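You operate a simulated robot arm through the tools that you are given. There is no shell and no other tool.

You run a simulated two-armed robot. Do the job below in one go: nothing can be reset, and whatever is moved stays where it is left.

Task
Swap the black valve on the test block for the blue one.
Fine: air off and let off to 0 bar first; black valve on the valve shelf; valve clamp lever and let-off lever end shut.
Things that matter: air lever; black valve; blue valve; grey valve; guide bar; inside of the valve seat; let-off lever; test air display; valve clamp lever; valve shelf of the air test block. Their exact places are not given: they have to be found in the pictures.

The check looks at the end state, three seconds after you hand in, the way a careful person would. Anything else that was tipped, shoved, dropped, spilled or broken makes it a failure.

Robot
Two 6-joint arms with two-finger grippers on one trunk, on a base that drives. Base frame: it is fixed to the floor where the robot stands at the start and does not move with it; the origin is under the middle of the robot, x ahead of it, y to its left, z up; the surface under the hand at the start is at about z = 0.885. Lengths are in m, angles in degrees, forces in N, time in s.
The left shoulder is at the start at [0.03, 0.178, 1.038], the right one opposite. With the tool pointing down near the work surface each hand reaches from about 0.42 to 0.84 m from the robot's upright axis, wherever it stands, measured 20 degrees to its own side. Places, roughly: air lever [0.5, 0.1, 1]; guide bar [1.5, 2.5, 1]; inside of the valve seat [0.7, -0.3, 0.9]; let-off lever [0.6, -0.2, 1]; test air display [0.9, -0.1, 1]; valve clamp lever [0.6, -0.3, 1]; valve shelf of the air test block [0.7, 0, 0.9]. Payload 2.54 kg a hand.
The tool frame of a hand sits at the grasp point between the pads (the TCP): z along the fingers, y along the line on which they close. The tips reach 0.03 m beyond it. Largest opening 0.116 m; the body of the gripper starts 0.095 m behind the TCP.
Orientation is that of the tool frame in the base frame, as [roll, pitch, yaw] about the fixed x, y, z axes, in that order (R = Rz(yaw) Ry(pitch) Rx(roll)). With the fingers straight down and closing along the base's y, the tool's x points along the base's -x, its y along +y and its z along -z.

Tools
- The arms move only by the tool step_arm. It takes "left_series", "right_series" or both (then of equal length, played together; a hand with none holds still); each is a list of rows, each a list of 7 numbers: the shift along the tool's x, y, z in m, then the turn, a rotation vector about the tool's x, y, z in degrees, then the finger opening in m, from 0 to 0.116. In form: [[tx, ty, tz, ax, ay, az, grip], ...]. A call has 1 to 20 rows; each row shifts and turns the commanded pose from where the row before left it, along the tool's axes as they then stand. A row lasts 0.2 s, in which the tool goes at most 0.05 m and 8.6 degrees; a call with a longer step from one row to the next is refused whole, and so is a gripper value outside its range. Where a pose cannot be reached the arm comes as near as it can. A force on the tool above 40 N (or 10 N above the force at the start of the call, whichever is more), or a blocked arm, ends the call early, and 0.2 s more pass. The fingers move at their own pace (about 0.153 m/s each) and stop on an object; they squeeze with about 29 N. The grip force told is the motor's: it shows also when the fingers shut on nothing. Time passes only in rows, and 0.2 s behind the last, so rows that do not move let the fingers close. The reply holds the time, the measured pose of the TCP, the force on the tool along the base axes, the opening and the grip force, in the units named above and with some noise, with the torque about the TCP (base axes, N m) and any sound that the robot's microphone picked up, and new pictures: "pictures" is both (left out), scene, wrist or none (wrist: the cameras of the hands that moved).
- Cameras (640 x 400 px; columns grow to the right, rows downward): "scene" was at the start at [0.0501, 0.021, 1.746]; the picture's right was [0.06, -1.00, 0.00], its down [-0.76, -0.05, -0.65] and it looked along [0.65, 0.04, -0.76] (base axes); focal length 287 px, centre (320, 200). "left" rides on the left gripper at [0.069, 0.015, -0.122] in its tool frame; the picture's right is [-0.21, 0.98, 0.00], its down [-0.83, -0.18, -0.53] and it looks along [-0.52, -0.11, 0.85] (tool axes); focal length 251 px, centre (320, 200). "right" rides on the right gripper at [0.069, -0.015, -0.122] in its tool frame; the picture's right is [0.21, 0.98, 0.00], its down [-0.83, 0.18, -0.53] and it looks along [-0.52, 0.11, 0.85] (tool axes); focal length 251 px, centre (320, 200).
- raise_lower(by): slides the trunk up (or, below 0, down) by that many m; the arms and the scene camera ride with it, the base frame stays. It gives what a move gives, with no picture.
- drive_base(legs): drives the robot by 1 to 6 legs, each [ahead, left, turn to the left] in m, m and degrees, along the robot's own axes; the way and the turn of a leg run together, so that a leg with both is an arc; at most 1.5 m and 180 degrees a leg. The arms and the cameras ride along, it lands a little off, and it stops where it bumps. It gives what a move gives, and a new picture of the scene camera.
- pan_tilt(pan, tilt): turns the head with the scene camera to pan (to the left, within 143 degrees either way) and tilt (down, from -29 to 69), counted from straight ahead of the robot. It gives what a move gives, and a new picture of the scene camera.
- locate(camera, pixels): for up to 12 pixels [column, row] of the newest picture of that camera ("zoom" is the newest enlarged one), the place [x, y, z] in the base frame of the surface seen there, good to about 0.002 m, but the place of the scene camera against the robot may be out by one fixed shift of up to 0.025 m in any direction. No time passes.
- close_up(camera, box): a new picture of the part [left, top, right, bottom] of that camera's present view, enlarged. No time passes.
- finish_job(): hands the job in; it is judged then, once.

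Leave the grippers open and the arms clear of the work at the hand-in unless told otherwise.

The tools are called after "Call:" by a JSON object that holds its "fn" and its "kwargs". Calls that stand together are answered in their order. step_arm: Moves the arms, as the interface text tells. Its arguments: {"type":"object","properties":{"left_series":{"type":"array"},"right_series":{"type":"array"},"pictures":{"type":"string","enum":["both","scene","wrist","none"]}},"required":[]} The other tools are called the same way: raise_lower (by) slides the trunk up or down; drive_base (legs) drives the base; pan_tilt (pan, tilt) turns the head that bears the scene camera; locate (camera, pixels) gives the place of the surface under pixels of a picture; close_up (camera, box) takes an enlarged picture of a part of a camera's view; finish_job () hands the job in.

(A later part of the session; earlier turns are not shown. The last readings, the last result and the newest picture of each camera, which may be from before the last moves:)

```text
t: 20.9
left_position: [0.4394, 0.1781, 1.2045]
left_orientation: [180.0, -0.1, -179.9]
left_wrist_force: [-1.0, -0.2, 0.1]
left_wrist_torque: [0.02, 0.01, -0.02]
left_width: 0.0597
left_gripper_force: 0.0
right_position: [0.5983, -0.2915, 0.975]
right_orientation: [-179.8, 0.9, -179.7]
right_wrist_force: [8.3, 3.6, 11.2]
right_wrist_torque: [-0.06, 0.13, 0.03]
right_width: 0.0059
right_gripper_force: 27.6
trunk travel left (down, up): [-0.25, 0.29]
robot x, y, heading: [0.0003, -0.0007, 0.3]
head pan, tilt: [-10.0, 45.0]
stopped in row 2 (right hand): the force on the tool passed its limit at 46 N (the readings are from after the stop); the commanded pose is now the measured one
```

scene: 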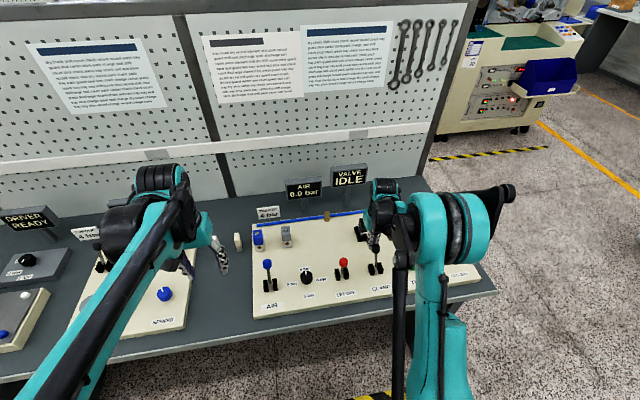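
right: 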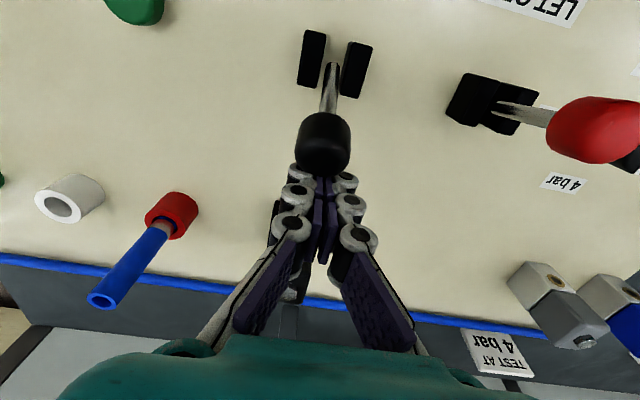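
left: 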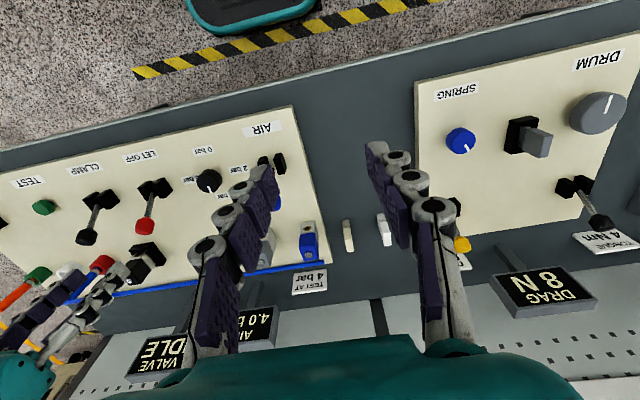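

It stops again at 46 N. I measure whether the knob moved at all.

Call:
{"fn": "locate", "kwargs": {"camera": "right", "pixels": [[322, 130], [322, 150], [322, 165], [329, 100], [330, 80], [312, 50], [358, 60]]}}

Call:
{"fn": "close_up", "kwargs": {"camera": "right", "box": [240, 20, 400, 280]}}

Call:
{"fn": "close_up", "kwargs": {"camera": "scene", "box": [320, 180, 480, 280]}}

Call:
{"fn": "close_up", "kwargs": {"camera": "left", "box": [0, 130, 240, 330]}}

```text
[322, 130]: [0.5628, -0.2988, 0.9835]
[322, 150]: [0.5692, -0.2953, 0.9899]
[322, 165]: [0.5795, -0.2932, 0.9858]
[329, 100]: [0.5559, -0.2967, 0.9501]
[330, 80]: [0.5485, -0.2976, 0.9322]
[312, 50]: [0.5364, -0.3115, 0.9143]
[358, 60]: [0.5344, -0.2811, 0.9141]
```

```text
1.54 times, centred on (320, 150) of right
```

zoom: 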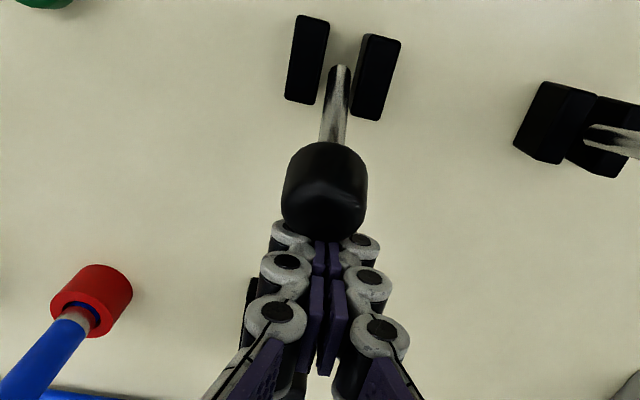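

```text
4.00 times, centred on (400, 230) of scene
```

zoom: 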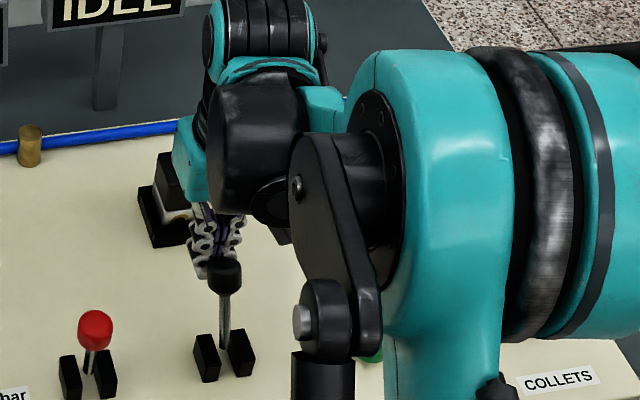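

```text
2.00 times, centred on (120, 230) of left
```

zoom: 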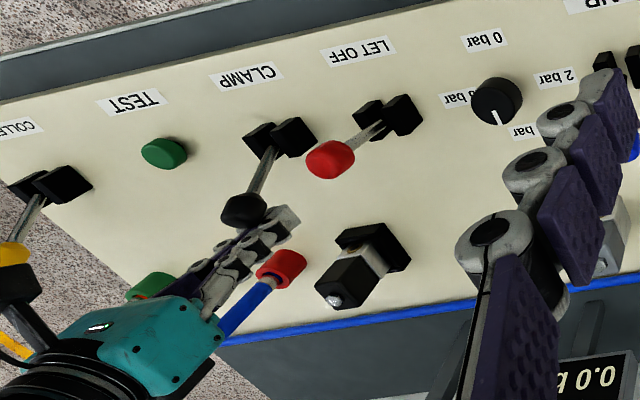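

The knob moved only a few millimetres; the closed fingers wedge on it. I'll grip it instead, better centred. I back off slightly, rise, move over the knob and open.

Call:
{"fn": "step_arm", "kwargs": {"right_series": [[-0.008, 0, 0, 0, 0, 0, 0.0], [0, 0, -0.04, 0, 0, 0, 0.0], [0, 0, -0.04, 0, 0, 0, 0.0], [0.02, 0, 0, 0, 0, 0, 0.06], [0.021, 0, 0, 0, 0, 0, 0.06], [0, 0, 0, 0, 0, 0, 0.06]], "pictures": "wrist"}}

```text
t: 22.3
left_position: [0.4403, 0.1782, 1.2047]
left_orientation: [-180.0, -0.1, -179.9]
left_wrist_force: [0.1, 0.4, 0.1]
left_wrist_torque: [-0.02, 0.02, -0.03]
left_width: 0.0603
left_gripper_force: 0.1
right_position: [0.5645, -0.2911, 1.0545]
right_orientation: [-179.9, 0.7, -179.8]
right_wrist_force: [0.6, -0.4, -0.1]
right_wrist_torque: [-0.01, 0.03, -0.03]
right_width: 0.06
right_gripper_force: 0.0
trunk travel left (down, up): [-0.25, 0.29]
robot x, y, heading: [0.0028, -0.0008, 0.1]
head pan, tilt: [-10.0, 45.0]
```

right: 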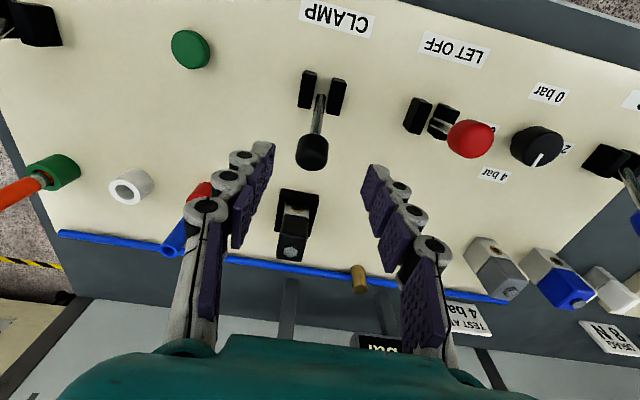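

The knob appears at (312,152), a bit to one side. I measure it.

Call:
{"fn": "locate", "kwargs": {"camera": "right", "pixels": [[312, 150], [301, 152], [324, 152], [312, 162], [317, 120], [307, 85], [338, 92], [468, 138]]}}

Call:
{"fn": "close_up", "kwargs": {"camera": "right", "box": [240, 50, 400, 280]}}

```text
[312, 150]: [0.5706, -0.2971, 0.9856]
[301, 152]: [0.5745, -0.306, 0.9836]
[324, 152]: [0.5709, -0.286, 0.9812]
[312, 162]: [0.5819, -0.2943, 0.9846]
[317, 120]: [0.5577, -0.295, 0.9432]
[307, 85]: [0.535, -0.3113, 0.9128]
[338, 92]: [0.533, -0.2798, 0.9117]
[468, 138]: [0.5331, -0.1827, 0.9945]
```

```text
1.74 times, centred on (320, 165) of right
```

zoom: 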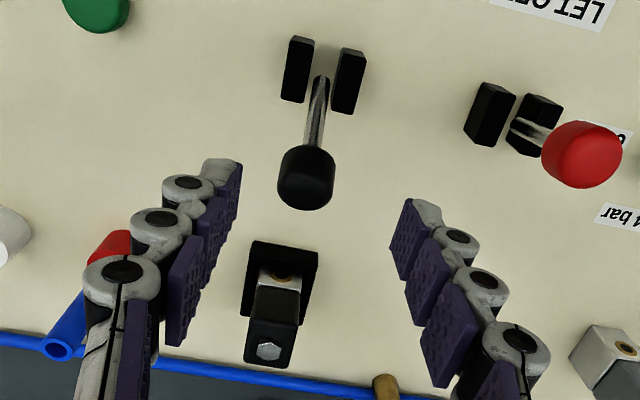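

The knob centre is about (0.571, −0.2955). I correct by +0.006 in x and −0.0045 in y and go down.

Call:
{"fn": "step_arm", "kwargs": {"right_series": [[-0.006, -0.0045, 0, 0, -0.7, 0, 0.06], [0, 0, 0.03, 0, 0, 0, 0.06], [0, 0, 0.03, 0, 0, 0, 0.06], [0, 0, 0.022, 0, 0, 0, 0.06], [0, 0, 0, 0, 0, 0, 0.06]], "pictures": "wrist"}}

```text
t: 23.5
left_position: [0.4398, 0.1791, 1.2053]
left_orientation: [180.0, 0.1, -179.9]
left_wrist_force: [-1.0, -0.3, 0.1]
left_wrist_torque: [-0.01, -0.01, -0.04]
left_width: 0.0601
left_gripper_force: 0.0
right_position: [0.5691, -0.2946, 0.9715]
right_orientation: [-180.0, 1.5, -179.8]
right_wrist_force: [0.0, 0.0, 0.2]
right_wrist_torque: [0.0, -0.01, -0.01]
right_width: 0.0601
right_gripper_force: 0.1
trunk travel left (down, up): [-0.25, 0.29]
robot x, y, heading: [0.0003, 0.0012, 0.4]
head pan, tilt: [-10.0, 45.0]
```

right: 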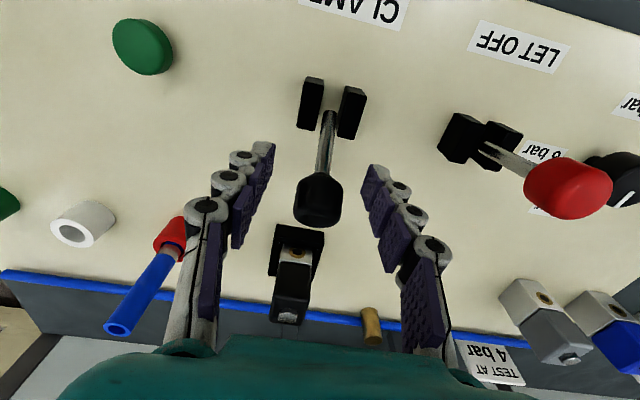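

The black knob sits at (318,200), centred between the pads. I straighten the small tilt and close.

Call:
{"fn": "step_arm", "kwargs": {"right_series": [[0, 0, 0, 0, 1.4, 0, 0.06], [0, 0, 0, 0, 0, 0, 0.0], [0, 0, 0, 0, 0, 0, 0.0], [0, 0, 0, 0, 0, 0, 0.0]], "pictures": "wrist"}}

```text
t: 24.5
left_position: [0.4416, 0.1777, 1.2044]
left_orientation: [179.9, 0.0, -179.9]
left_wrist_force: [-0.1, -0.3, -0.5]
left_wrist_torque: [0.05, 0.0, 0.01]
left_width: 0.0599
left_gripper_force: 0.0
right_position: [0.5707, -0.2963, 0.9727]
right_orientation: [-180.0, 0.1, -179.9]
right_wrist_force: [0.5, 7.7, -1.7]
right_wrist_torque: [0.12, -0.13, 0.06]
right_width: 0.0257
right_gripper_force: 45.3
trunk travel left (down, up): [-0.25, 0.29]
robot x, y, heading: [-0.0009, 0.0005, -0.0]
head pan, tilt: [-10.0, 45.0]
```

right: 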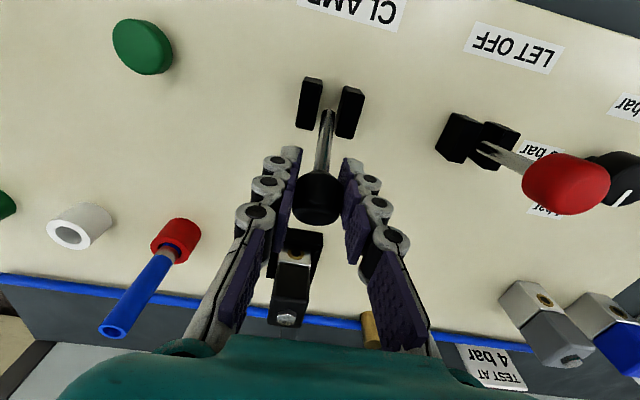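

Gripped at 0.0257. I pull it toward me slowly along its arc, in 5 mm steps, first half first.

Call:
{"fn": "step_arm", "kwargs": {"right_series": [[0.0051, 0, -0.0021, 0, 0, 0, 0.0], [0.0051, 0, -0.0018, 0, 0, 0, 0.0], [0.0051, 0, -0.0014, 0, 0, 0, 0.0], [0.0051, 0, -0.0011, 0, 0, 0, 0.0], [0.0051, 0, -0.0008, 0, 0, 0, 0.0], [0.0051, 0, -0.0004, 0, 0, 0, 0.0], [0.0051, 0, -0.0002, 0, 0, 0, 0.0]], "pictures": "wrist"}}

```text
t: 26.1
left_position: [0.4395, 0.1766, 1.2053]
left_orientation: [-180.0, 0.2, 179.9]
left_wrist_force: [-0.7, -0.7, 0.4]
left_wrist_torque: [0.01, -0.03, -0.02]
left_width: 0.0601
left_gripper_force: 0.0
right_position: [0.5315, -0.3, 0.9787]
right_orientation: [-179.8, 0.0, 179.9]
right_wrist_force: [-0.4, -0.8, -0.2]
right_wrist_torque: [-0.02, 0.0, 0.0]
right_width: 0.0
right_gripper_force: 28.7
trunk travel left (down, up): [-0.25, 0.29]
robot x, y, heading: [0.0008, -0.0006, 0.1]
head pan, tilt: [-10.0, 45.0]
```

right: 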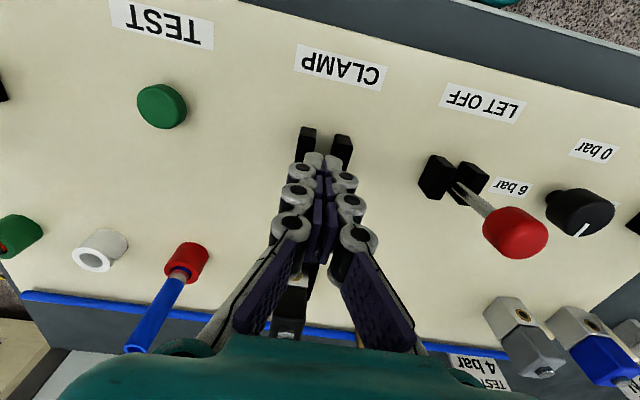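

The fingers slipped off the knob again (width 0). I go up and see where the clamp lever stands now.

Call:
{"fn": "step_arm", "kwargs": {"right_series": [[0, 0, -0.04, 0, 0, 0, 0.0], [0, 0, -0.04, 0, 0, 0, 0.03], [0, 0, -0.03, 0, 0, 0, 0.06], [0, 0, 0, 0, 0, 0, 0.06]], "pictures": "wrist"}}

Call:
{"fn": "close_up", "kwargs": {"camera": "right", "box": [240, 80, 480, 230]}}

```text
t: 27.1
left_position: [0.4399, 0.1788, 1.2042]
left_orientation: [-180.0, 0.0, -179.9]
left_wrist_force: [0.5, -0.5, -0.1]
left_wrist_torque: [0.03, -0.02, -0.02]
left_width: 0.0599
left_gripper_force: 0.1
right_position: [0.5345, -0.2969, 1.0902]
right_orientation: [-180.0, 0.1, -179.8]
right_wrist_force: [0.0, 0.0, -0.8]
right_wrist_torque: [0.04, 0.0, -0.03]
right_width: 0.0602
right_gripper_force: 0.0
trunk travel left (down, up): [-0.25, 0.29]
robot x, y, heading: [0.0017, -0.0039, 0.3]
head pan, tilt: [-10.0, 45.0]
```

right: 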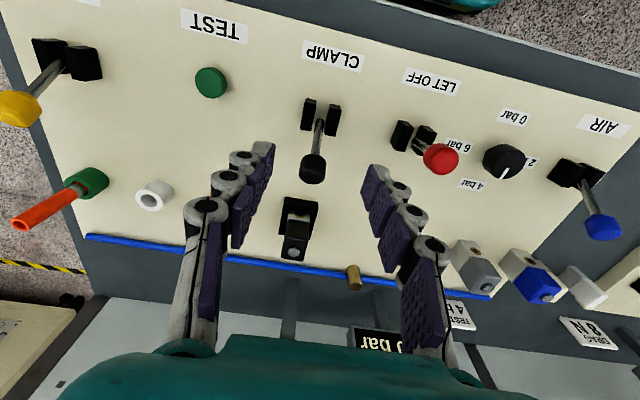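

```text
2.67 times, centred on (360, 155) of right
```

zoom: 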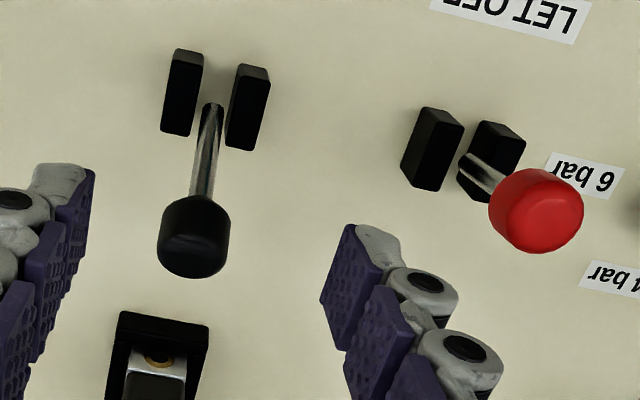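

The clamp lever is still near its shut end, so it is stiff. The let-off lever stands upright. To learn how stiff these levers are, I hook the let-off lever from behind with closed fingers and pull it fully open. First I move behind it.

Call:
{"fn": "step_arm", "kwargs": {"right_series": [[-0.0085, 0.0306, 0, 0, 0, 0, 0.0], [-0.0085, 0.0306, 0, 0, 0, 0, 0.0], [-0.0085, 0.0306, 0, 0, 0, 0, 0.0], [-0.0085, 0.0306, 0, 0, 0, 0, 0.0], [0, 0, 0, 0, 0, 0, 0.0]], "pictures": "wrist"}}

Call:
{"fn": "locate", "kwargs": {"camera": "right", "pixels": [[320, 120], [310, 120], [330, 120], [320, 112], [320, 128]]}}

```text
t: 28.3
left_position: [0.44, 0.1778, 1.2049]
left_orientation: [180.0, 0.0, -179.9]
left_wrist_force: [-0.2, -0.6, 0.2]
left_wrist_torque: [0.02, -0.03, 0.0]
left_width: 0.0602
left_gripper_force: 0.0
right_position: [0.5703, -0.1741, 1.0912]
right_orientation: [-179.9, 0.2, -179.9]
right_wrist_force: [0.0, -0.8, -0.5]
right_wrist_torque: [0.02, -0.03, -0.03]
right_width: 0.0
right_gripper_force: 28.5
trunk travel left (down, up): [-0.25, 0.29]
robot x, y, heading: [0.0011, -0.0005, 0.1]
head pan, tilt: [-10.0, 45.0]
```

right: 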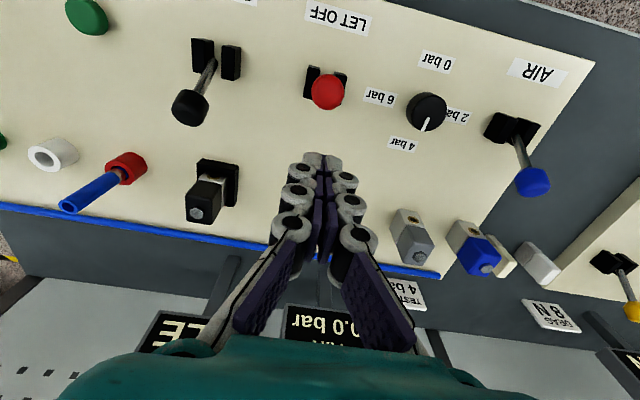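

```text
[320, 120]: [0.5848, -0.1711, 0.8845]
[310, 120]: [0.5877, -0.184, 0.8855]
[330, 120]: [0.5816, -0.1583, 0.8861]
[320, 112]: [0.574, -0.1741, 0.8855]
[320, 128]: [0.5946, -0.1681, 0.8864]
```

The red knob is at (326,92), about 4 mm to the left of my fingers. I shift by +0.004 in y, go down behind it, and pull in small steps.

Call:
{"fn": "step_arm", "kwargs": {"right_series": [[0, 0.004, 0.035, 0, 0, 0, 0.0], [0, 0, 0.035, 0, 0, 0, 0.0], [0, 0, 0.035, 0, 0, 0, 0.0], [0.005, 0, 0.005, 0, 0, 0, 0.0], [0.004, 0, 0, 0, 0, 0, 0.0], [0.004, 0, 0, 0, 0, 0, 0.0]], "pictures": "wrist"}}

```text
t: 29.7
left_position: [0.4391, 0.1783, 1.2039]
left_orientation: [180.0, -0.1, -180.0]
left_wrist_force: [-0.4, 0.1, 1.0]
left_wrist_torque: [0.02, -0.02, 0.01]
left_width: 0.0602
left_gripper_force: 0.1
right_position: [0.5554, -0.1689, 0.9808]
right_orientation: [-179.9, 0.1, -179.7]
right_wrist_force: [0.0, 0.8, 0.4]
right_wrist_torque: [-0.03, 0.01, -0.02]
right_width: 0.0
right_gripper_force: 28.5
trunk travel left (down, up): [-0.25, 0.29]
robot x, y, heading: [-0.0017, 0.0012, 0.2]
head pan, tilt: [-10.0, 45.0]
```

right: 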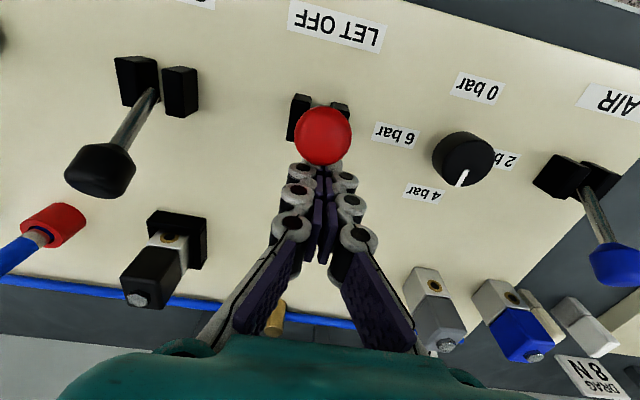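

Now close behind the red knob at (323,135). I pull on in 4 mm steps and watch the force.

Call:
{"fn": "step_arm", "kwargs": {"right_series": [[0.004, 0, 0, 0, 0, 0, 0.0], [0.004, 0, 0, 0, 0, 0, 0.0], [0.004, 0, 0, 0, 0, 0, 0.0]], "pictures": "wrist"}}

```text
t: 30.5
left_position: [0.44, 0.1784, 1.2049]
left_orientation: [-180.0, 0.0, -179.9]
left_wrist_force: [0.1, 1.0, 0.3]
left_wrist_torque: [-0.03, 0.0, 0.0]
left_width: 0.0601
left_gripper_force: 0.1
right_position: [0.5435, -0.1712, 0.9815]
right_orientation: [-179.9, 0.0, -179.8]
right_wrist_force: [-0.7, 0.1, 1.2]
right_wrist_torque: [0.0, -0.03, 0.0]
right_width: 0.0
right_gripper_force: 28.8
trunk travel left (down, up): [-0.25, 0.29]
robot x, y, heading: [-0.0018, 0.0014, 0.1]
head pan, tilt: [-10.0, 45.0]
```

right: 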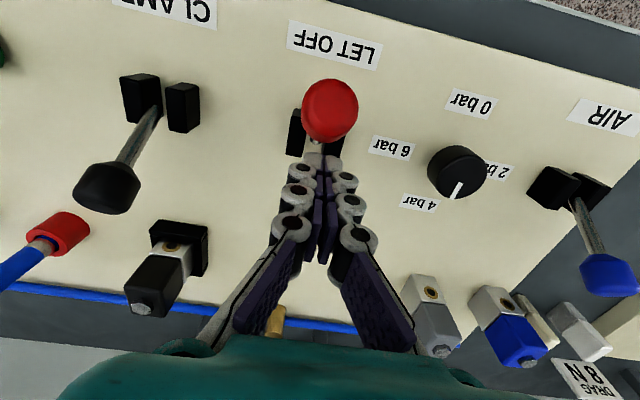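

The red lever snapped over toward me by itself: it is now fully open. I rise and check the display and its place.

Call:
{"fn": "step_arm", "kwargs": {"right_series": [[-0.01, 0, -0.03, 0, 0, 0, 0.0], [-0.02, -0.02, -0.04, 0, 0, 0, 0.0], [-0.02, -0.03, -0.04, 0, 0, 0, 0.0], [-0.01, -0.035, 0, 0, 0, 0, 0.0], [0, -0.035, 0, 0, 0, 0, 0.0], [0, 0, 0, 0, 0, 0, 0.0]], "pictures": "both"}}

Call:
{"fn": "close_up", "kwargs": {"camera": "scene", "box": [260, 160, 400, 300]}}

```text
refused: row 3 steps farther than a row can; nothing moved
```

```text
2.86 times, centred on (330, 230) of scene
```

zoom: 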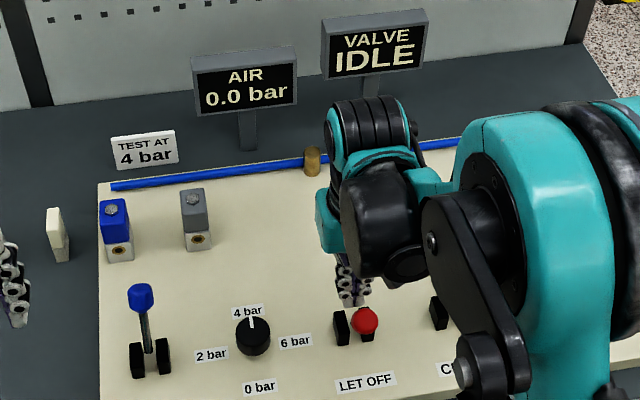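

Display: 0.0 bar, let-off fully toward me. (The last move was refused for a too long step.) I now go up and over behind the clamp knob with shorter steps.

Call:
{"fn": "step_arm", "kwargs": {"right_series": [[-0.01, 0, -0.035, 0, 0, 0, 0.0], [-0.01, -0.01, -0.035, 0, 0, 0, 0.0], [-0.015, -0.02, -0.03, 0, 0, 0, 0.0], [-0.015, -0.03, 0, 0, 0, 0, 0.0], [-0.01, -0.035, 0, 0, 0, 0, 0.0], [-0.007, -0.029, 0, 0, 0, 0, 0.0], [0, 0, 0, 0, 0, 0, 0.0]], "pictures": "both"}}

```text
t: 32.1
left_position: [0.4394, 0.1785, 1.2038]
left_orientation: [179.9, 0.0, -179.9]
left_wrist_force: [0.2, -0.6, -0.1]
left_wrist_torque: [-0.02, -0.04, 0.02]
left_width: 0.06
left_gripper_force: 0.1
right_position: [0.6123, -0.2945, 1.0848]
right_orientation: [-179.9, 0.1, -179.8]
right_wrist_force: [0.4, 0.6, -0.5]
right_wrist_torque: [-0.01, 0.0, 0.0]
right_width: 0.0
right_gripper_force: 28.0
trunk travel left (down, up): [-0.25, 0.29]
robot x, y, heading: [0.0009, -0.0004, 0.2]
head pan, tilt: [-10.0, 45.0]
```

scene: 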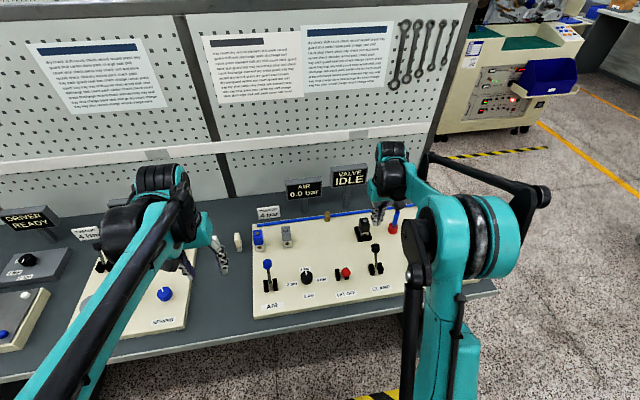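
right: 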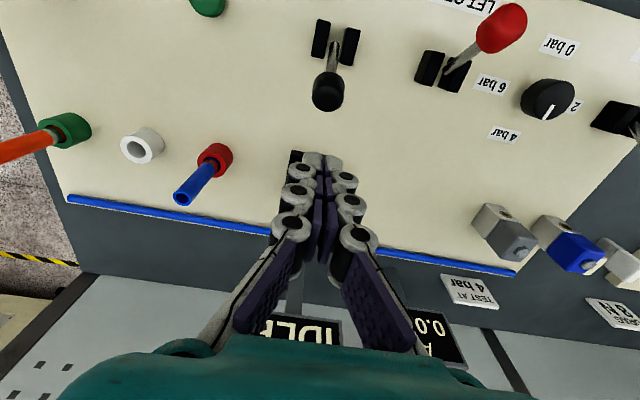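

The clamp knob works out to y≈−0.2965 (last push was 5 mm off centre). I shift −0.002 in y, go down to z≈0.977 and approach slowly.

Call:
{"fn": "step_arm", "kwargs": {"right_series": [[0, -0.002, 0.035, 0, 0, 0, 0.0], [0, 0, 0.035, 0, 0, 0, 0.0], [0, 0, 0.037, 0, 0, 0, 0.0], [0.004, 0, 0, 0, 0, 0, 0.0], [0.004, 0, 0, 0, 0, 0, 0.0], [0.003, 0, 0, 0, 0, 0, 0.0], [0, 0, 0, 0, 0, 0, 0.0]], "pictures": "wrist"}}

```text
t: 33.7
left_position: [0.4404, 0.1781, 1.205]
left_orientation: [179.9, 0.1, -179.9]
left_wrist_force: [0.2, 0.0, 0.1]
left_wrist_torque: [-0.03, -0.01, -0.01]
left_width: 0.0603
left_gripper_force: 0.0
right_position: [0.6007, -0.2967, 0.9743]
right_orientation: [-179.9, 0.2, -179.9]
right_wrist_force: [2.8, -0.9, 2.0]
right_wrist_torque: [0.01, 0.06, 0.04]
right_width: 0.0001
right_gripper_force: 28.5
trunk travel left (down, up): [-0.25, 0.29]
robot x, y, heading: [0.0043, 0.002, 0.1]
head pan, tilt: [-10.0, 45.0]
```

right: 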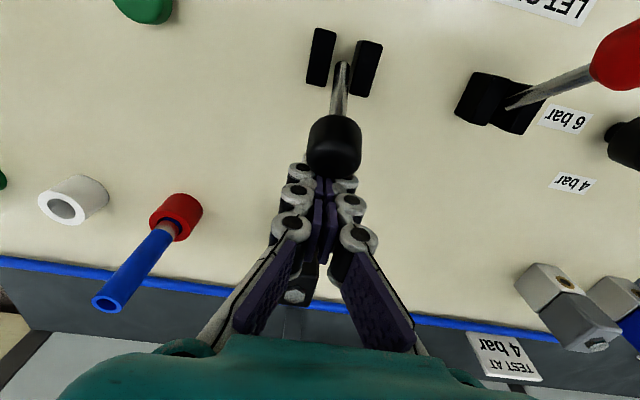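

Light contact now (2.8 N). I push on in 2 mm steps.

Call:
{"fn": "step_arm", "kwargs": {"right_series": [[0.002, 0, -0.0005, 0, 0, 0, 0.0], [0.002, 0, -0.0005, 0, 0, 0, 0.0]], "pictures": "none"}}

```text
t: 34.3
left_position: [0.4409, 0.177, 1.2043]
left_orientation: [-180.0, 0.1, -179.9]
left_wrist_force: [-0.2, -0.2, -1.1]
left_wrist_torque: [-0.02, -0.01, 0.02]
left_width: 0.06
left_gripper_force: 0.0
right_position: [0.5984, -0.297, 0.9748]
right_orientation: [-179.9, 0.1, -179.8]
right_wrist_force: [4.6, -0.9, 0.8]
right_wrist_torque: [-0.01, -0.01, 0.0]
right_width: 0.0
right_gripper_force: 28.8
trunk travel left (down, up): [-0.25, 0.29]
robot x, y, heading: [0.0011, 0.0008, -0.0]
head pan, tilt: [-10.0, 45.0]
```

Force is still only 4.6 N at x=0.598. I continue in 2 mm steps with a slight lift to follow the arc.

Call:
{"fn": "step_arm", "kwargs": {"right_series": [[0.002, 0, -0.0005, 0, 0, 0, 0.0], [0.002, 0, -0.0005, 0, 0, 0, 0.0], [0.002, 0, -0.0005, 0, 0, 0, 0.0]], "pictures": "wrist"}}

```text
t: 35.0
left_position: [0.4413, 0.1781, 1.2058]
left_orientation: [-180.0, 0.1, -179.9]
left_wrist_force: [-0.3, 0.9, 0.1]
left_wrist_torque: [0.0, -0.02, -0.01]
left_width: 0.06
left_gripper_force: 0.0
right_position: [0.5937, -0.2962, 0.9766]
right_orientation: [-179.7, 0.4, -179.8]
right_wrist_force: [5.3, -0.7, 7.9]
right_wrist_torque: [-0.04, 0.08, -0.03]
right_width: 0.006
right_gripper_force: 28.3
trunk travel left (down, up): [-0.25, 0.29]
robot x, y, heading: [-0.0003, 0.0014, 0.1]
head pan, tilt: [-10.0, 45.0]
stopped in row 3 (right hand): the force on the tool passed its limit at 44 N (the readings are from after the stop); the commanded pose is now the measured one
```

right: 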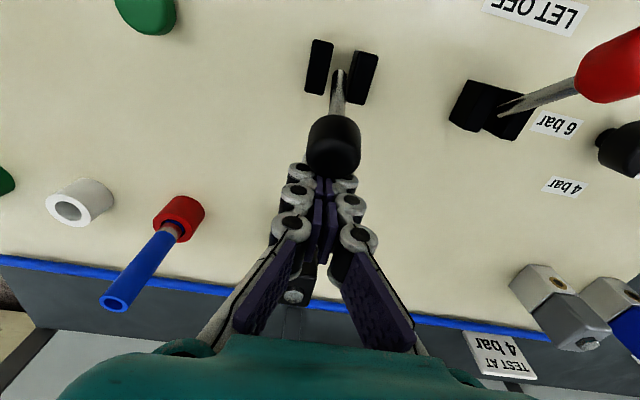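

I try very small 1 mm steps from here to read the force–distance behaviour.

Call:
{"fn": "step_arm", "kwargs": {"right_series": [[0.001, 0, 0, 0, 0, 0, 0.0]], "pictures": "none"}}

Call:
{"fn": "locate", "kwargs": {"camera": "right", "pixels": [[334, 130], [334, 145], [334, 160], [320, 145], [348, 145], [338, 95], [340, 80]]}}

```text
t: 35.4
left_position: [0.4416, 0.1775, 1.2046]
left_orientation: [180.0, 0.0, -179.9]
left_wrist_force: [0.5, 0.3, 0.3]
left_wrist_torque: [-0.02, 0.02, 0.01]
left_width: 0.0601
left_gripper_force: 0.0
right_position: [0.5944, -0.2971, 0.9775]
right_orientation: [-179.8, 0.4, -179.8]
right_wrist_force: [14.7, -2.9, 19.1]
right_wrist_torque: [0.06, 0.19, 0.06]
right_width: 0.0059
right_gripper_force: 28.4
trunk travel left (down, up): [-0.25, 0.29]
robot x, y, heading: [0.0001, -0.0, 0.3]
head pan, tilt: [-10.0, 45.0]
```

```text
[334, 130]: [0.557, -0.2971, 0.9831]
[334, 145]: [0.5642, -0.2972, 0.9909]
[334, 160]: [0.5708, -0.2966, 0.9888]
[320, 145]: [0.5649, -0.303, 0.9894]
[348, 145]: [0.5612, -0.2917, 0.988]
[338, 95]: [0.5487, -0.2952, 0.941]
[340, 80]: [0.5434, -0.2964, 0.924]
```

The lever has in fact moved from about 25° to 19°; the knob drags my fingers upward as it rises. I follow it upward while pulling.

Call:
{"fn": "step_arm", "kwargs": {"right_series": [[0.0, 0, -0.003, 0, 0, 0, 0.0], [0.001, 0, -0.001, 0, 0, 0, 0.0]], "pictures": "none"}}

```text
t: 36.0
left_position: [0.4404, 0.1786, 1.2051]
left_orientation: [-180.0, 0.0, -179.9]
left_wrist_force: [-0.2, 0.5, 0.6]
left_wrist_torque: [0.01, 0.0, 0.03]
left_width: 0.06
left_gripper_force: 0.1
right_position: [0.591, -0.2975, 0.981]
right_orientation: [-179.7, 0.3, -179.8]
right_wrist_force: [0.6, 0.0, -1.1]
right_wrist_torque: [0.0, 0.02, -0.04]
right_width: 0.0
right_gripper_force: 28.8
trunk travel left (down, up): [-0.25, 0.29]
robot x, y, heading: [-0.0026, -0.002, 0.2]
head pan, tilt: [-10.0, 45.0]
```

Forces are gone and the fingers are shut again. I keep pulling in 2 mm steps with a slight rise.

Call:
{"fn": "step_arm", "kwargs": {"right_series": [[0.002, 0, -0.0007, 0, 0, 0, 0.0], [0.002, 0, -0.0007, 0, 0, 0, 0.0], [0.002, 0, -0.0007, 0, 0, 0, 0.0]], "pictures": "wrist"}}

```text
t: 36.8
left_position: [0.4402, 0.1785, 1.2043]
left_orientation: [-179.9, -0.1, -179.8]
left_wrist_force: [0.1, -0.1, 0.4]
left_wrist_torque: [0.02, -0.01, -0.02]
left_width: 0.0601
left_gripper_force: 0.1
right_position: [0.5861, -0.2979, 0.9832]
right_orientation: [-179.8, 0.3, -179.8]
right_wrist_force: [1.8, 0.1, 0.0]
right_wrist_torque: [0.03, -0.04, -0.01]
right_width: 0.0001
right_gripper_force: 28.5
trunk travel left (down, up): [-0.25, 0.29]
robot x, y, heading: [0.0018, 0.0032, 0.1]
head pan, tilt: [-10.0, 45.0]
```

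right: 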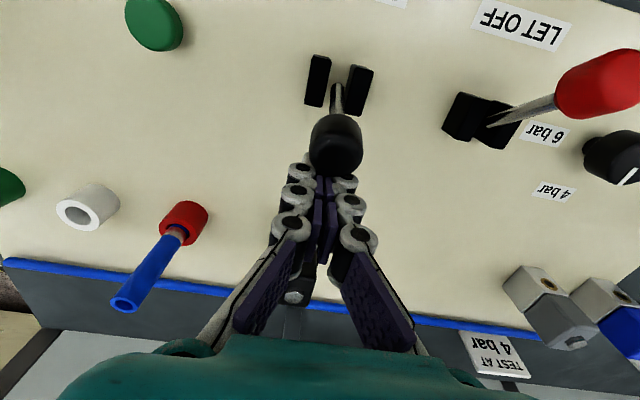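

The lever follows now with only about 2 N. I continue in 3 mm steps.

Call:
{"fn": "step_arm", "kwargs": {"right_series": [[0.003, 0, -0.0007, 0, 0, 0, 0.0], [0.003, 0, -0.0007, 0, 0, 0, 0.0], [0.003, 0, -0.0005, 0, 0, 0, 0.0], [0.003, 0, -0.0005, 0, 0, 0, 0.0]], "pictures": "none"}}

```text
t: 37.8
left_position: [0.4408, 0.1781, 1.2051]
left_orientation: [-180.0, 0.0, -179.8]
left_wrist_force: [0.8, 0.2, -0.2]
left_wrist_torque: [0.03, 0.0, 0.01]
left_width: 0.06
left_gripper_force: 0.1
right_position: [0.573, -0.2972, 0.9862]
right_orientation: [-179.7, 0.2, -179.9]
right_wrist_force: [3.3, -2.3, 11.0]
right_wrist_torque: [-0.01, 0.11, -0.01]
right_width: 0.0001
right_gripper_force: 29.2
trunk travel left (down, up): [-0.25, 0.29]
robot x, y, heading: [0.0012, -0.0015, 0.1]
head pan, tilt: [-10.0, 45.0]
```

An upward force of 11 N builds up, so I lift a little more and go on.

Call:
{"fn": "step_arm", "kwargs": {"right_series": [[0.0, 0, -0.003, 0, 0, 0, 0.0], [0.003, 0, -0.0007, 0, 0, 0, 0.0], [0.003, 0, -0.0007, 0, 0, 0, 0.0], [0.003, 0, -0.0005, 0, 0, 0, 0.0]], "pictures": "wrist"}}

```text
t: 38.8
left_position: [0.4397, 0.1785, 1.2045]
left_orientation: [180.0, 0.0, -179.9]
left_wrist_force: [0.0, 0.3, -0.6]
left_wrist_torque: [-0.03, 0.02, 0.02]
left_width: 0.06
left_gripper_force: 0.1
right_position: [0.5653, -0.2969, 0.9898]
right_orientation: [-179.8, 0.3, -179.8]
right_wrist_force: [-0.2, -0.1, -0.4]
right_wrist_torque: [0.0, 0.0, 0.01]
right_width: 0.0
right_gripper_force: 28.6
trunk travel left (down, up): [-0.25, 0.29]
robot x, y, heading: [0.0026, 0.0015, 0.2]
head pan, tilt: [-10.0, 45.0]
```

right: 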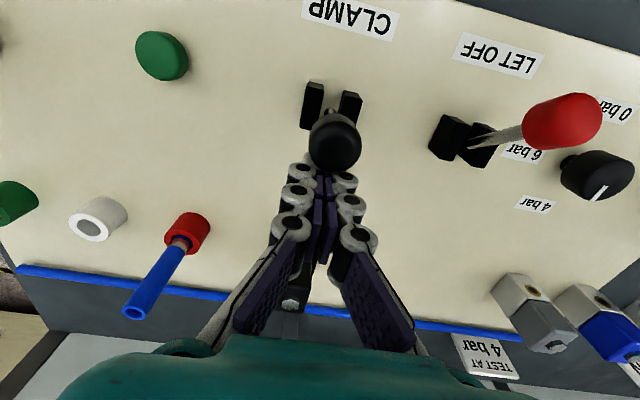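

The lever is near upright now. I go on pulling toward me until it tips over.

Call:
{"fn": "step_arm", "kwargs": {"right_series": [[0.003, 0, 0, 0, 0, 0, 0.0], [0.003, 0, 0, 0, 0, 0, 0.0], [0.003, 0, 0, 0, 0, 0, 0.0], [0.003, 0, 0, 0, 0, 0, 0.0], [0.003, 0, 0, 0, 0, 0, 0.0], [0.003, 0, 0, 0, 0, 0, 0.0]], "pictures": "wrist"}}

```text
t: 40.2
left_position: [0.4403, 0.1782, 1.2054]
left_orientation: [-180.0, 0.1, -179.9]
left_wrist_force: [0.5, 0.3, -0.2]
left_wrist_torque: [-0.01, -0.01, 0.03]
left_width: 0.0601
left_gripper_force: 0.1
right_position: [0.5455, -0.2974, 0.9901]
right_orientation: [-179.8, 0.3, -179.7]
right_wrist_force: [0.3, 0.2, 1.1]
right_wrist_torque: [0.03, 0.01, -0.02]
right_width: 0.0001
right_gripper_force: 28.8
trunk travel left (down, up): [-0.25, 0.29]
robot x, y, heading: [0.0009, 0.0011, 0.4]
head pan, tilt: [-10.0, 45.0]
```

right: 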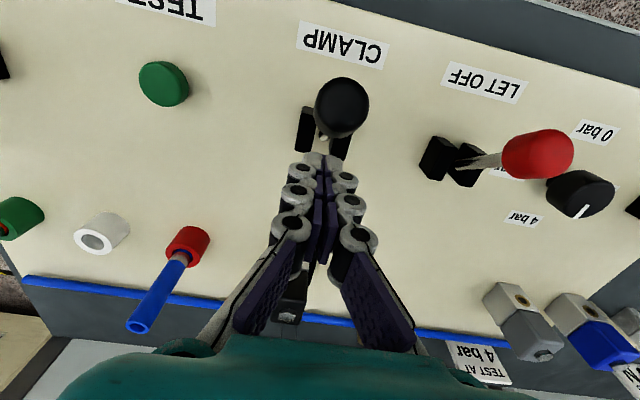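

The clamp lever snapped over toward me: open. I rise and move forward to look at the black valve in its seat, fingers opened to 0.08.

Call:
{"fn": "step_arm", "kwargs": {"right_series": [[-0.01, 0, -0.035, 0, 0, 0, 0.0], [-0.01, 0, -0.04, 0, 0, 0, 0.03], [-0.02, 0, -0.04, 0, 0, 0, 0.06], [-0.03, 0, -0.02, 0, 0, 0, 0.08], [-0.03, 0, 0, 0, 0, 0, 0.08], [0, 0, 0, 0, 0, 0, 0.08]], "pictures": "both"}}

```text
t: 41.6
left_position: [0.4408, 0.1781, 1.2056]
left_orientation: [-180.0, 0.2, -179.9]
left_wrist_force: [-0.7, -0.1, -0.6]
left_wrist_torque: [0.0, -0.02, 0.02]
left_width: 0.0601
left_gripper_force: 0.0
right_position: [0.6471, -0.294, 1.1269]
right_orientation: [-179.8, 0.3, -179.8]
right_wrist_force: [-0.7, 1.2, -0.1]
right_wrist_torque: [-0.03, -0.03, -0.03]
right_width: 0.0799
right_gripper_force: 0.1
trunk travel left (down, up): [-0.25, 0.29]
robot x, y, heading: [0.0019, 0.0002, -0.0]
head pan, tilt: [-10.0, 45.0]
```

scene: 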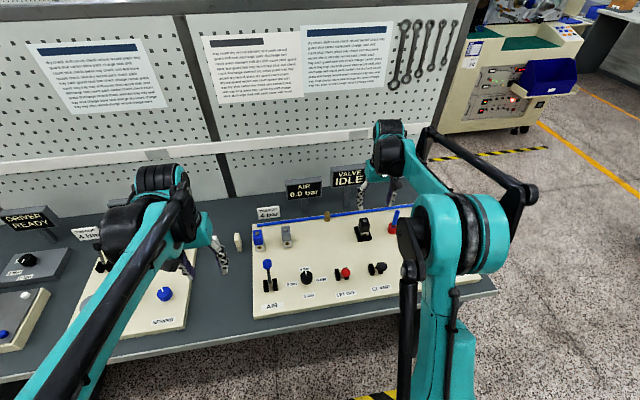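
right: 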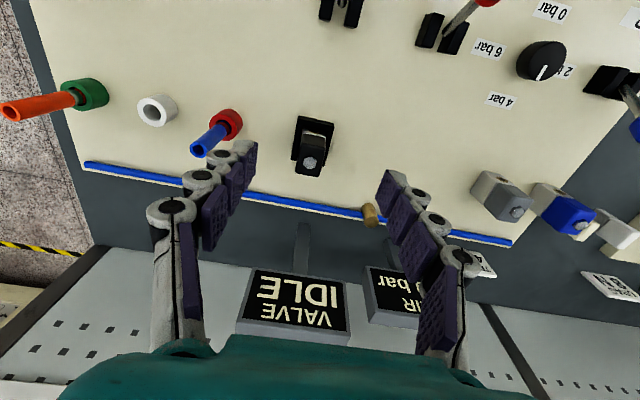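

Now I enlarge the black valve and its seat, and measure points on it.

Call:
{"fn": "close_up", "kwargs": {"camera": "right", "box": [264, 100, 364, 190]}}

Call:
{"fn": "locate", "kwargs": {"camera": "right", "pixels": [[312, 163], [299, 166], [325, 167], [303, 150], [328, 153], [316, 135], [299, 118], [332, 124], [294, 155], [334, 160], [312, 172], [313, 151]]}}

```text
4.44 times, centred on (314, 145) of right
```

zoom: 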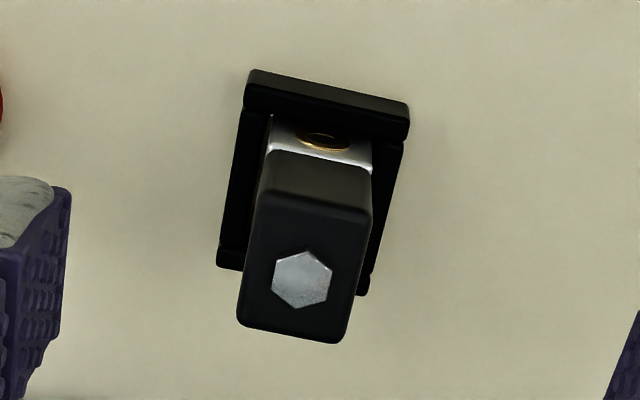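

```text
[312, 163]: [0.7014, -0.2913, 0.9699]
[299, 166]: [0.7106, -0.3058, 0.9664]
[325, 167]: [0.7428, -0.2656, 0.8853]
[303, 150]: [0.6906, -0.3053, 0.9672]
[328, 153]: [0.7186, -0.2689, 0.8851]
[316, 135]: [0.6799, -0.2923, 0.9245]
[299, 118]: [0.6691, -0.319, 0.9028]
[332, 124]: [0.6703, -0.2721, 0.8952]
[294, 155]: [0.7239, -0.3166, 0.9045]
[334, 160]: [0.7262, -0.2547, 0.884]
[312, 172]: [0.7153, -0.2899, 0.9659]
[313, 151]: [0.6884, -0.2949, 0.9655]
```

The cap is aligned with the base axes. I measure the cap's corners in the enlarged picture, and the seat walls.

Call:
{"fn": "locate", "kwargs": {"camera": "zoom", "pixels": [[275, 200], [362, 218], [248, 315], [338, 330], [302, 278], [252, 250], [360, 265], [330, 105], [260, 95], [400, 125], [232, 260], [365, 290]]}}

```text
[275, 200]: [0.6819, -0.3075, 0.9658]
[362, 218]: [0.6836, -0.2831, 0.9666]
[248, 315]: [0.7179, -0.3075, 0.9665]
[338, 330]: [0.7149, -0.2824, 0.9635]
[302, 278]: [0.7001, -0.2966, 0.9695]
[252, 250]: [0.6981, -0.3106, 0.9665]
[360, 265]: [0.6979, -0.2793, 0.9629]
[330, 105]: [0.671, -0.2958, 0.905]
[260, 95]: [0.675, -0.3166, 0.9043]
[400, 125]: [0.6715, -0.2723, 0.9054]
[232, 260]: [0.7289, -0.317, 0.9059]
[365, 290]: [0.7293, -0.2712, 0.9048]
```

The black valve's centre is (0.700, −0.295), cap top z≈0.966, seat wall tops z≈0.905. Before lowering I check the distance to the VALVE display behind.

Call:
{"fn": "locate", "kwargs": {"camera": "right", "pixels": [[300, 280], [345, 300], [240, 320], [302, 240], [370, 215], [330, 210]]}}

Call:
{"fn": "step_arm", "kwargs": {"right_series": [[-0.018, 0, 0.015, 0, 0, 0, 0.06], [-0.018, -0.001, 0.02, 0, 0, 0, 0.06], [-0.017, 0, 0.025, 0, 0, 0, 0.06], [0, 0, 0, 0, 0, 0, 0.06]], "pictures": "both"}}

```text
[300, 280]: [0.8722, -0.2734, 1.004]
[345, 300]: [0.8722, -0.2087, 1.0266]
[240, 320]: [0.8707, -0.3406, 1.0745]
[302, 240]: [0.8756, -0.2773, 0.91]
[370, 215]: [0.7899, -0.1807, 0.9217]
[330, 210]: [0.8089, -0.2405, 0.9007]
```

```text
t: 42.6
left_position: [0.4404, 0.178, 1.2053]
left_orientation: [180.0, 0.1, -180.0]
left_wrist_force: [0.8, -0.7, 0.2]
left_wrist_torque: [-0.02, -0.03, 0.02]
left_width: 0.0597
left_gripper_force: 0.1
right_position: [0.6983, -0.2971, 1.0674]
right_orientation: [-179.9, 0.3, -179.7]
right_wrist_force: [-0.5, 0.1, 0.3]
right_wrist_torque: [-0.01, -0.07, 0.02]
right_width: 0.0601
right_gripper_force: 0.0
trunk travel left (down, up): [-0.25, 0.29]
robot x, y, heading: [0.0014, -0.002, 0.3]
head pan, tilt: [-10.0, 45.0]
```

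scene: 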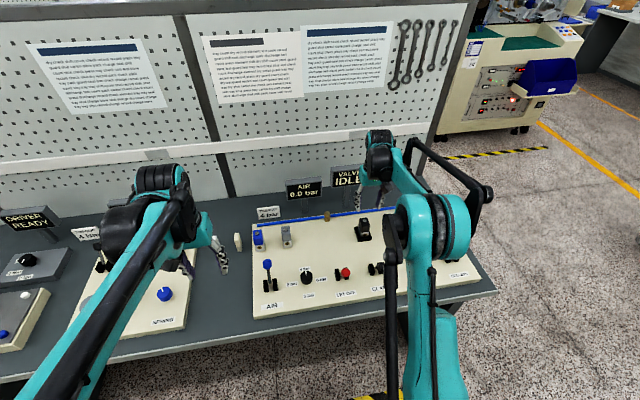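
right: 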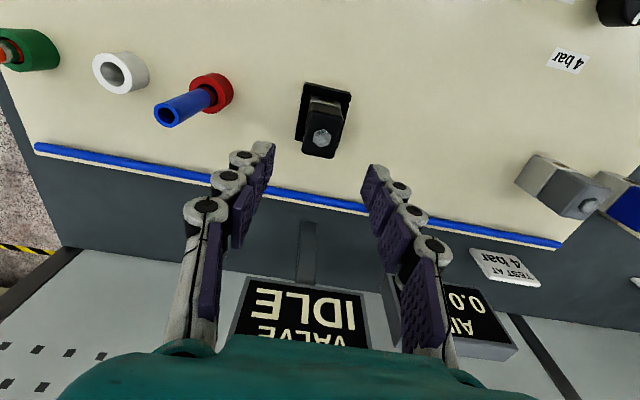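

The valve cap is at (322,139), straight below. I go down to z≈0.945.

Call:
{"fn": "step_arm", "kwargs": {"right_series": [[0, 0.001, 0.035, 0, 0, 0, 0.06], [-0.001, 0, 0.035, 0, 0, 0, 0.06], [0, 0, 0.03, 0, 0, 0, 0.06], [0, 0, 0.022, 0, 0, 0, 0.06], [0, 0, 0, 0, 0, 0, 0.06]], "pictures": "wrist"}}

```text
t: 43.8
left_position: [0.4409, 0.1783, 1.2049]
left_orientation: [179.9, 0.0, -179.8]
left_wrist_force: [0.7, -0.3, 0.2]
left_wrist_torque: [-0.01, 0.01, 0.02]
left_width: 0.0602
left_gripper_force: 0.0
right_position: [0.7017, -0.2963, 0.9422]
right_orientation: [-179.8, 0.3, -179.8]
right_wrist_force: [0.3, -0.4, 0.2]
right_wrist_torque: [-0.01, 0.03, -0.02]
right_width: 0.0596
right_gripper_force: 0.1
trunk travel left (down, up): [-0.25, 0.29]
robot x, y, heading: [0.001, 0.0006, -0.2]
head pan, tilt: [-10.0, 45.0]
```

right: 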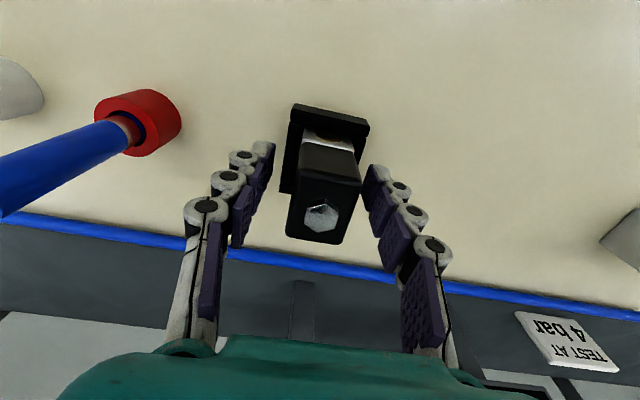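

The cap sits between the pads. I close.

Call:
{"fn": "step_arm", "kwargs": {"right_series": [[0, 0, 0, 0, 0, 0, 0.0], [0, 0, 0, 0, 0, 0, 0.0], [0, 0, 0, 0, 0, 0, 0.0]], "pictures": "wrist"}}

```text
t: 44.6
left_position: [0.4399, 0.1782, 1.204]
left_orientation: [-179.9, 0.0, -179.9]
left_wrist_force: [-0.5, 0.7, 0.1]
left_wrist_torque: [-0.02, -0.03, 0.01]
left_width: 0.0603
left_gripper_force: 0.0
right_position: [0.7018, -0.2964, 0.9419]
right_orientation: [-179.7, 0.3, -179.8]
right_wrist_force: [0.2, -0.1, 0.0]
right_wrist_torque: [-0.02, 0.0, -0.01]
right_width: 0.031
right_gripper_force: 29.2
trunk travel left (down, up): [-0.25, 0.29]
robot x, y, heading: [0.0011, 0.0037, 0.3]
head pan, tilt: [-10.0, 45.0]
```

right: 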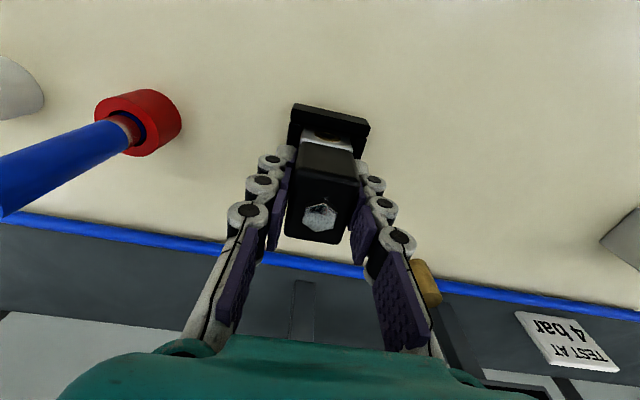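

Gripped on 0.031. I lift gently, first 15 mm, watching the force.

Call:
{"fn": "step_arm", "kwargs": {"right_series": [[0, 0, -0.005, 0, 0, 0, 0.0], [0, 0, -0.005, 0, 0, 0, 0.0], [0, 0, -0.005, 0, 0, 0, 0.0]], "pictures": "wrist"}}

```text
t: 45.4
left_position: [0.4404, 0.1785, 1.2055]
left_orientation: [179.9, -0.1, -179.9]
left_wrist_force: [0.0, 0.2, -0.2]
left_wrist_torque: [0.01, 0.01, 0.0]
left_width: 0.0602
left_gripper_force: 0.0
right_position: [0.7013, -0.297, 0.9591]
right_orientation: [-179.7, 0.3, -179.8]
right_wrist_force: [-0.7, 1.7, -1.4]
right_wrist_torque: [0.05, 0.04, 0.0]
right_width: 0.031
right_gripper_force: 29.1
trunk travel left (down, up): [-0.25, 0.29]
robot x, y, heading: [-0.0012, 0.0015, 0.1]
head pan, tilt: [-10.0, 45.0]
```

right: 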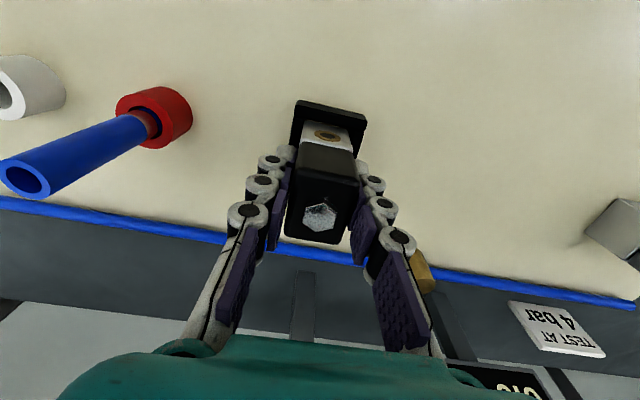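

It lifts out freely (about 1.5 N). I raise it to z≈1.05, carry it to a free spot at y≈−0.13 on the panel for the moment, and move the left hand further left to make room.

Call:
{"fn": "step_arm", "kwargs": {"right_series": [[0, 0, -0.03, 0, 0, 0, 0.0], [0, 0, -0.03, 0, 0, 0, 0.0], [0, 0, -0.03, 0, 0, 0, 0.0], [0, 0.033, 0, 0, 0, 0, 0.0], [0, 0.033, 0, 0, 0, 0, 0.0], [0, 0.033, 0, 0, 0, 0, 0.0], [0, 0.033, 0, 0, 0, 0, 0.0], [0, 0.033, 0, 0, 0, 0, 0.0], [0, 0, 0, 0, 0, 0, 0.0]], "left_series": [[0, 0.02, 0, 0, 0, 0, 0.06], [0, 0.02, 0, 0, 0, 0, 0.06], [0, 0.02, 0, 0, 0, 0, 0.06], [0, 0.02, 0, 0, 0, 0, 0.06], [0, 0.02, 0, 0, 0, 0, 0.06], [0, 0.02, 0, 0, 0, 0, 0.06], [0, 0, 0, 0, 0, 0, 0.06], [0, 0, 0, 0, 0, 0, 0.06], [0, 0, 0, 0, 0, 0, 0.06]], "pictures": "both"}}

```text
t: 47.4
left_position: [0.4414, 0.2951, 1.2049]
left_orientation: [179.9, -0.1, -179.9]
left_wrist_force: [0.3, -0.4, 0.5]
left_wrist_torque: [0.0, -0.02, 0.01]
left_width: 0.0601
left_gripper_force: 0.0
right_position: [0.7006, -0.1292, 1.0507]
right_orientation: [180.0, 0.3, -179.8]
right_wrist_force: [0.9, -0.1, -1.1]
right_wrist_torque: [0.02, 0.02, 0.0]
right_width: 0.0308
right_gripper_force: 28.7
trunk travel left (down, up): [-0.25, 0.29]
robot x, y, heading: [0.0044, 0.0012, -0.1]
head pan, tilt: [-10.0, 45.0]
```

scene: 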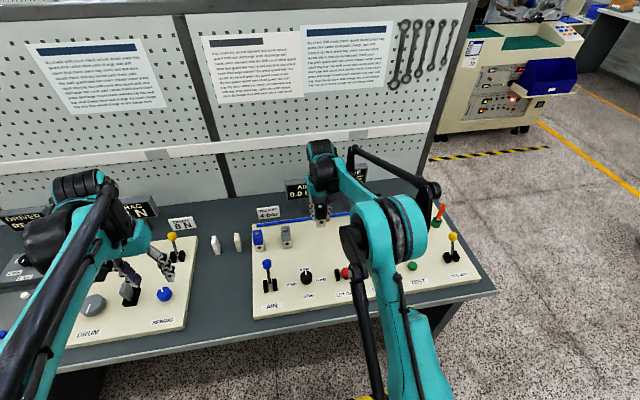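
right: 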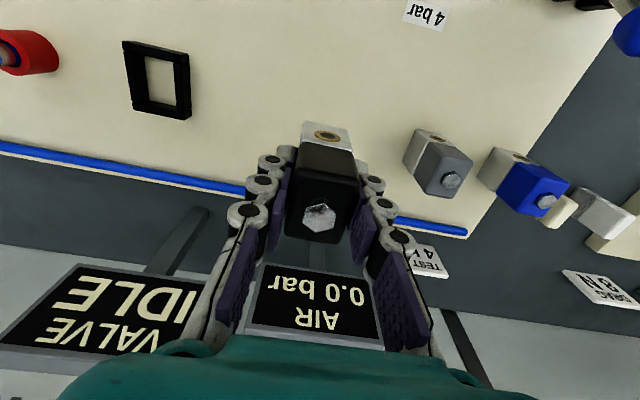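
left: 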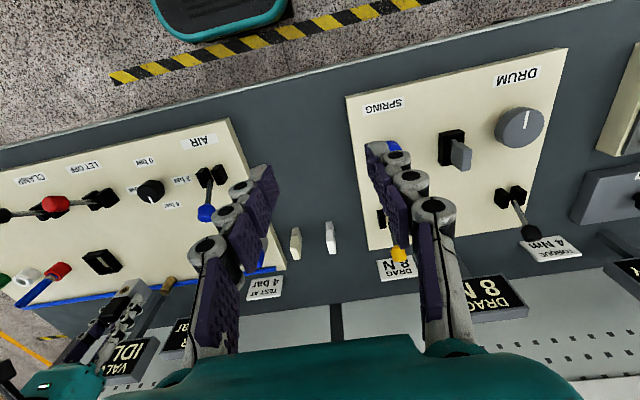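

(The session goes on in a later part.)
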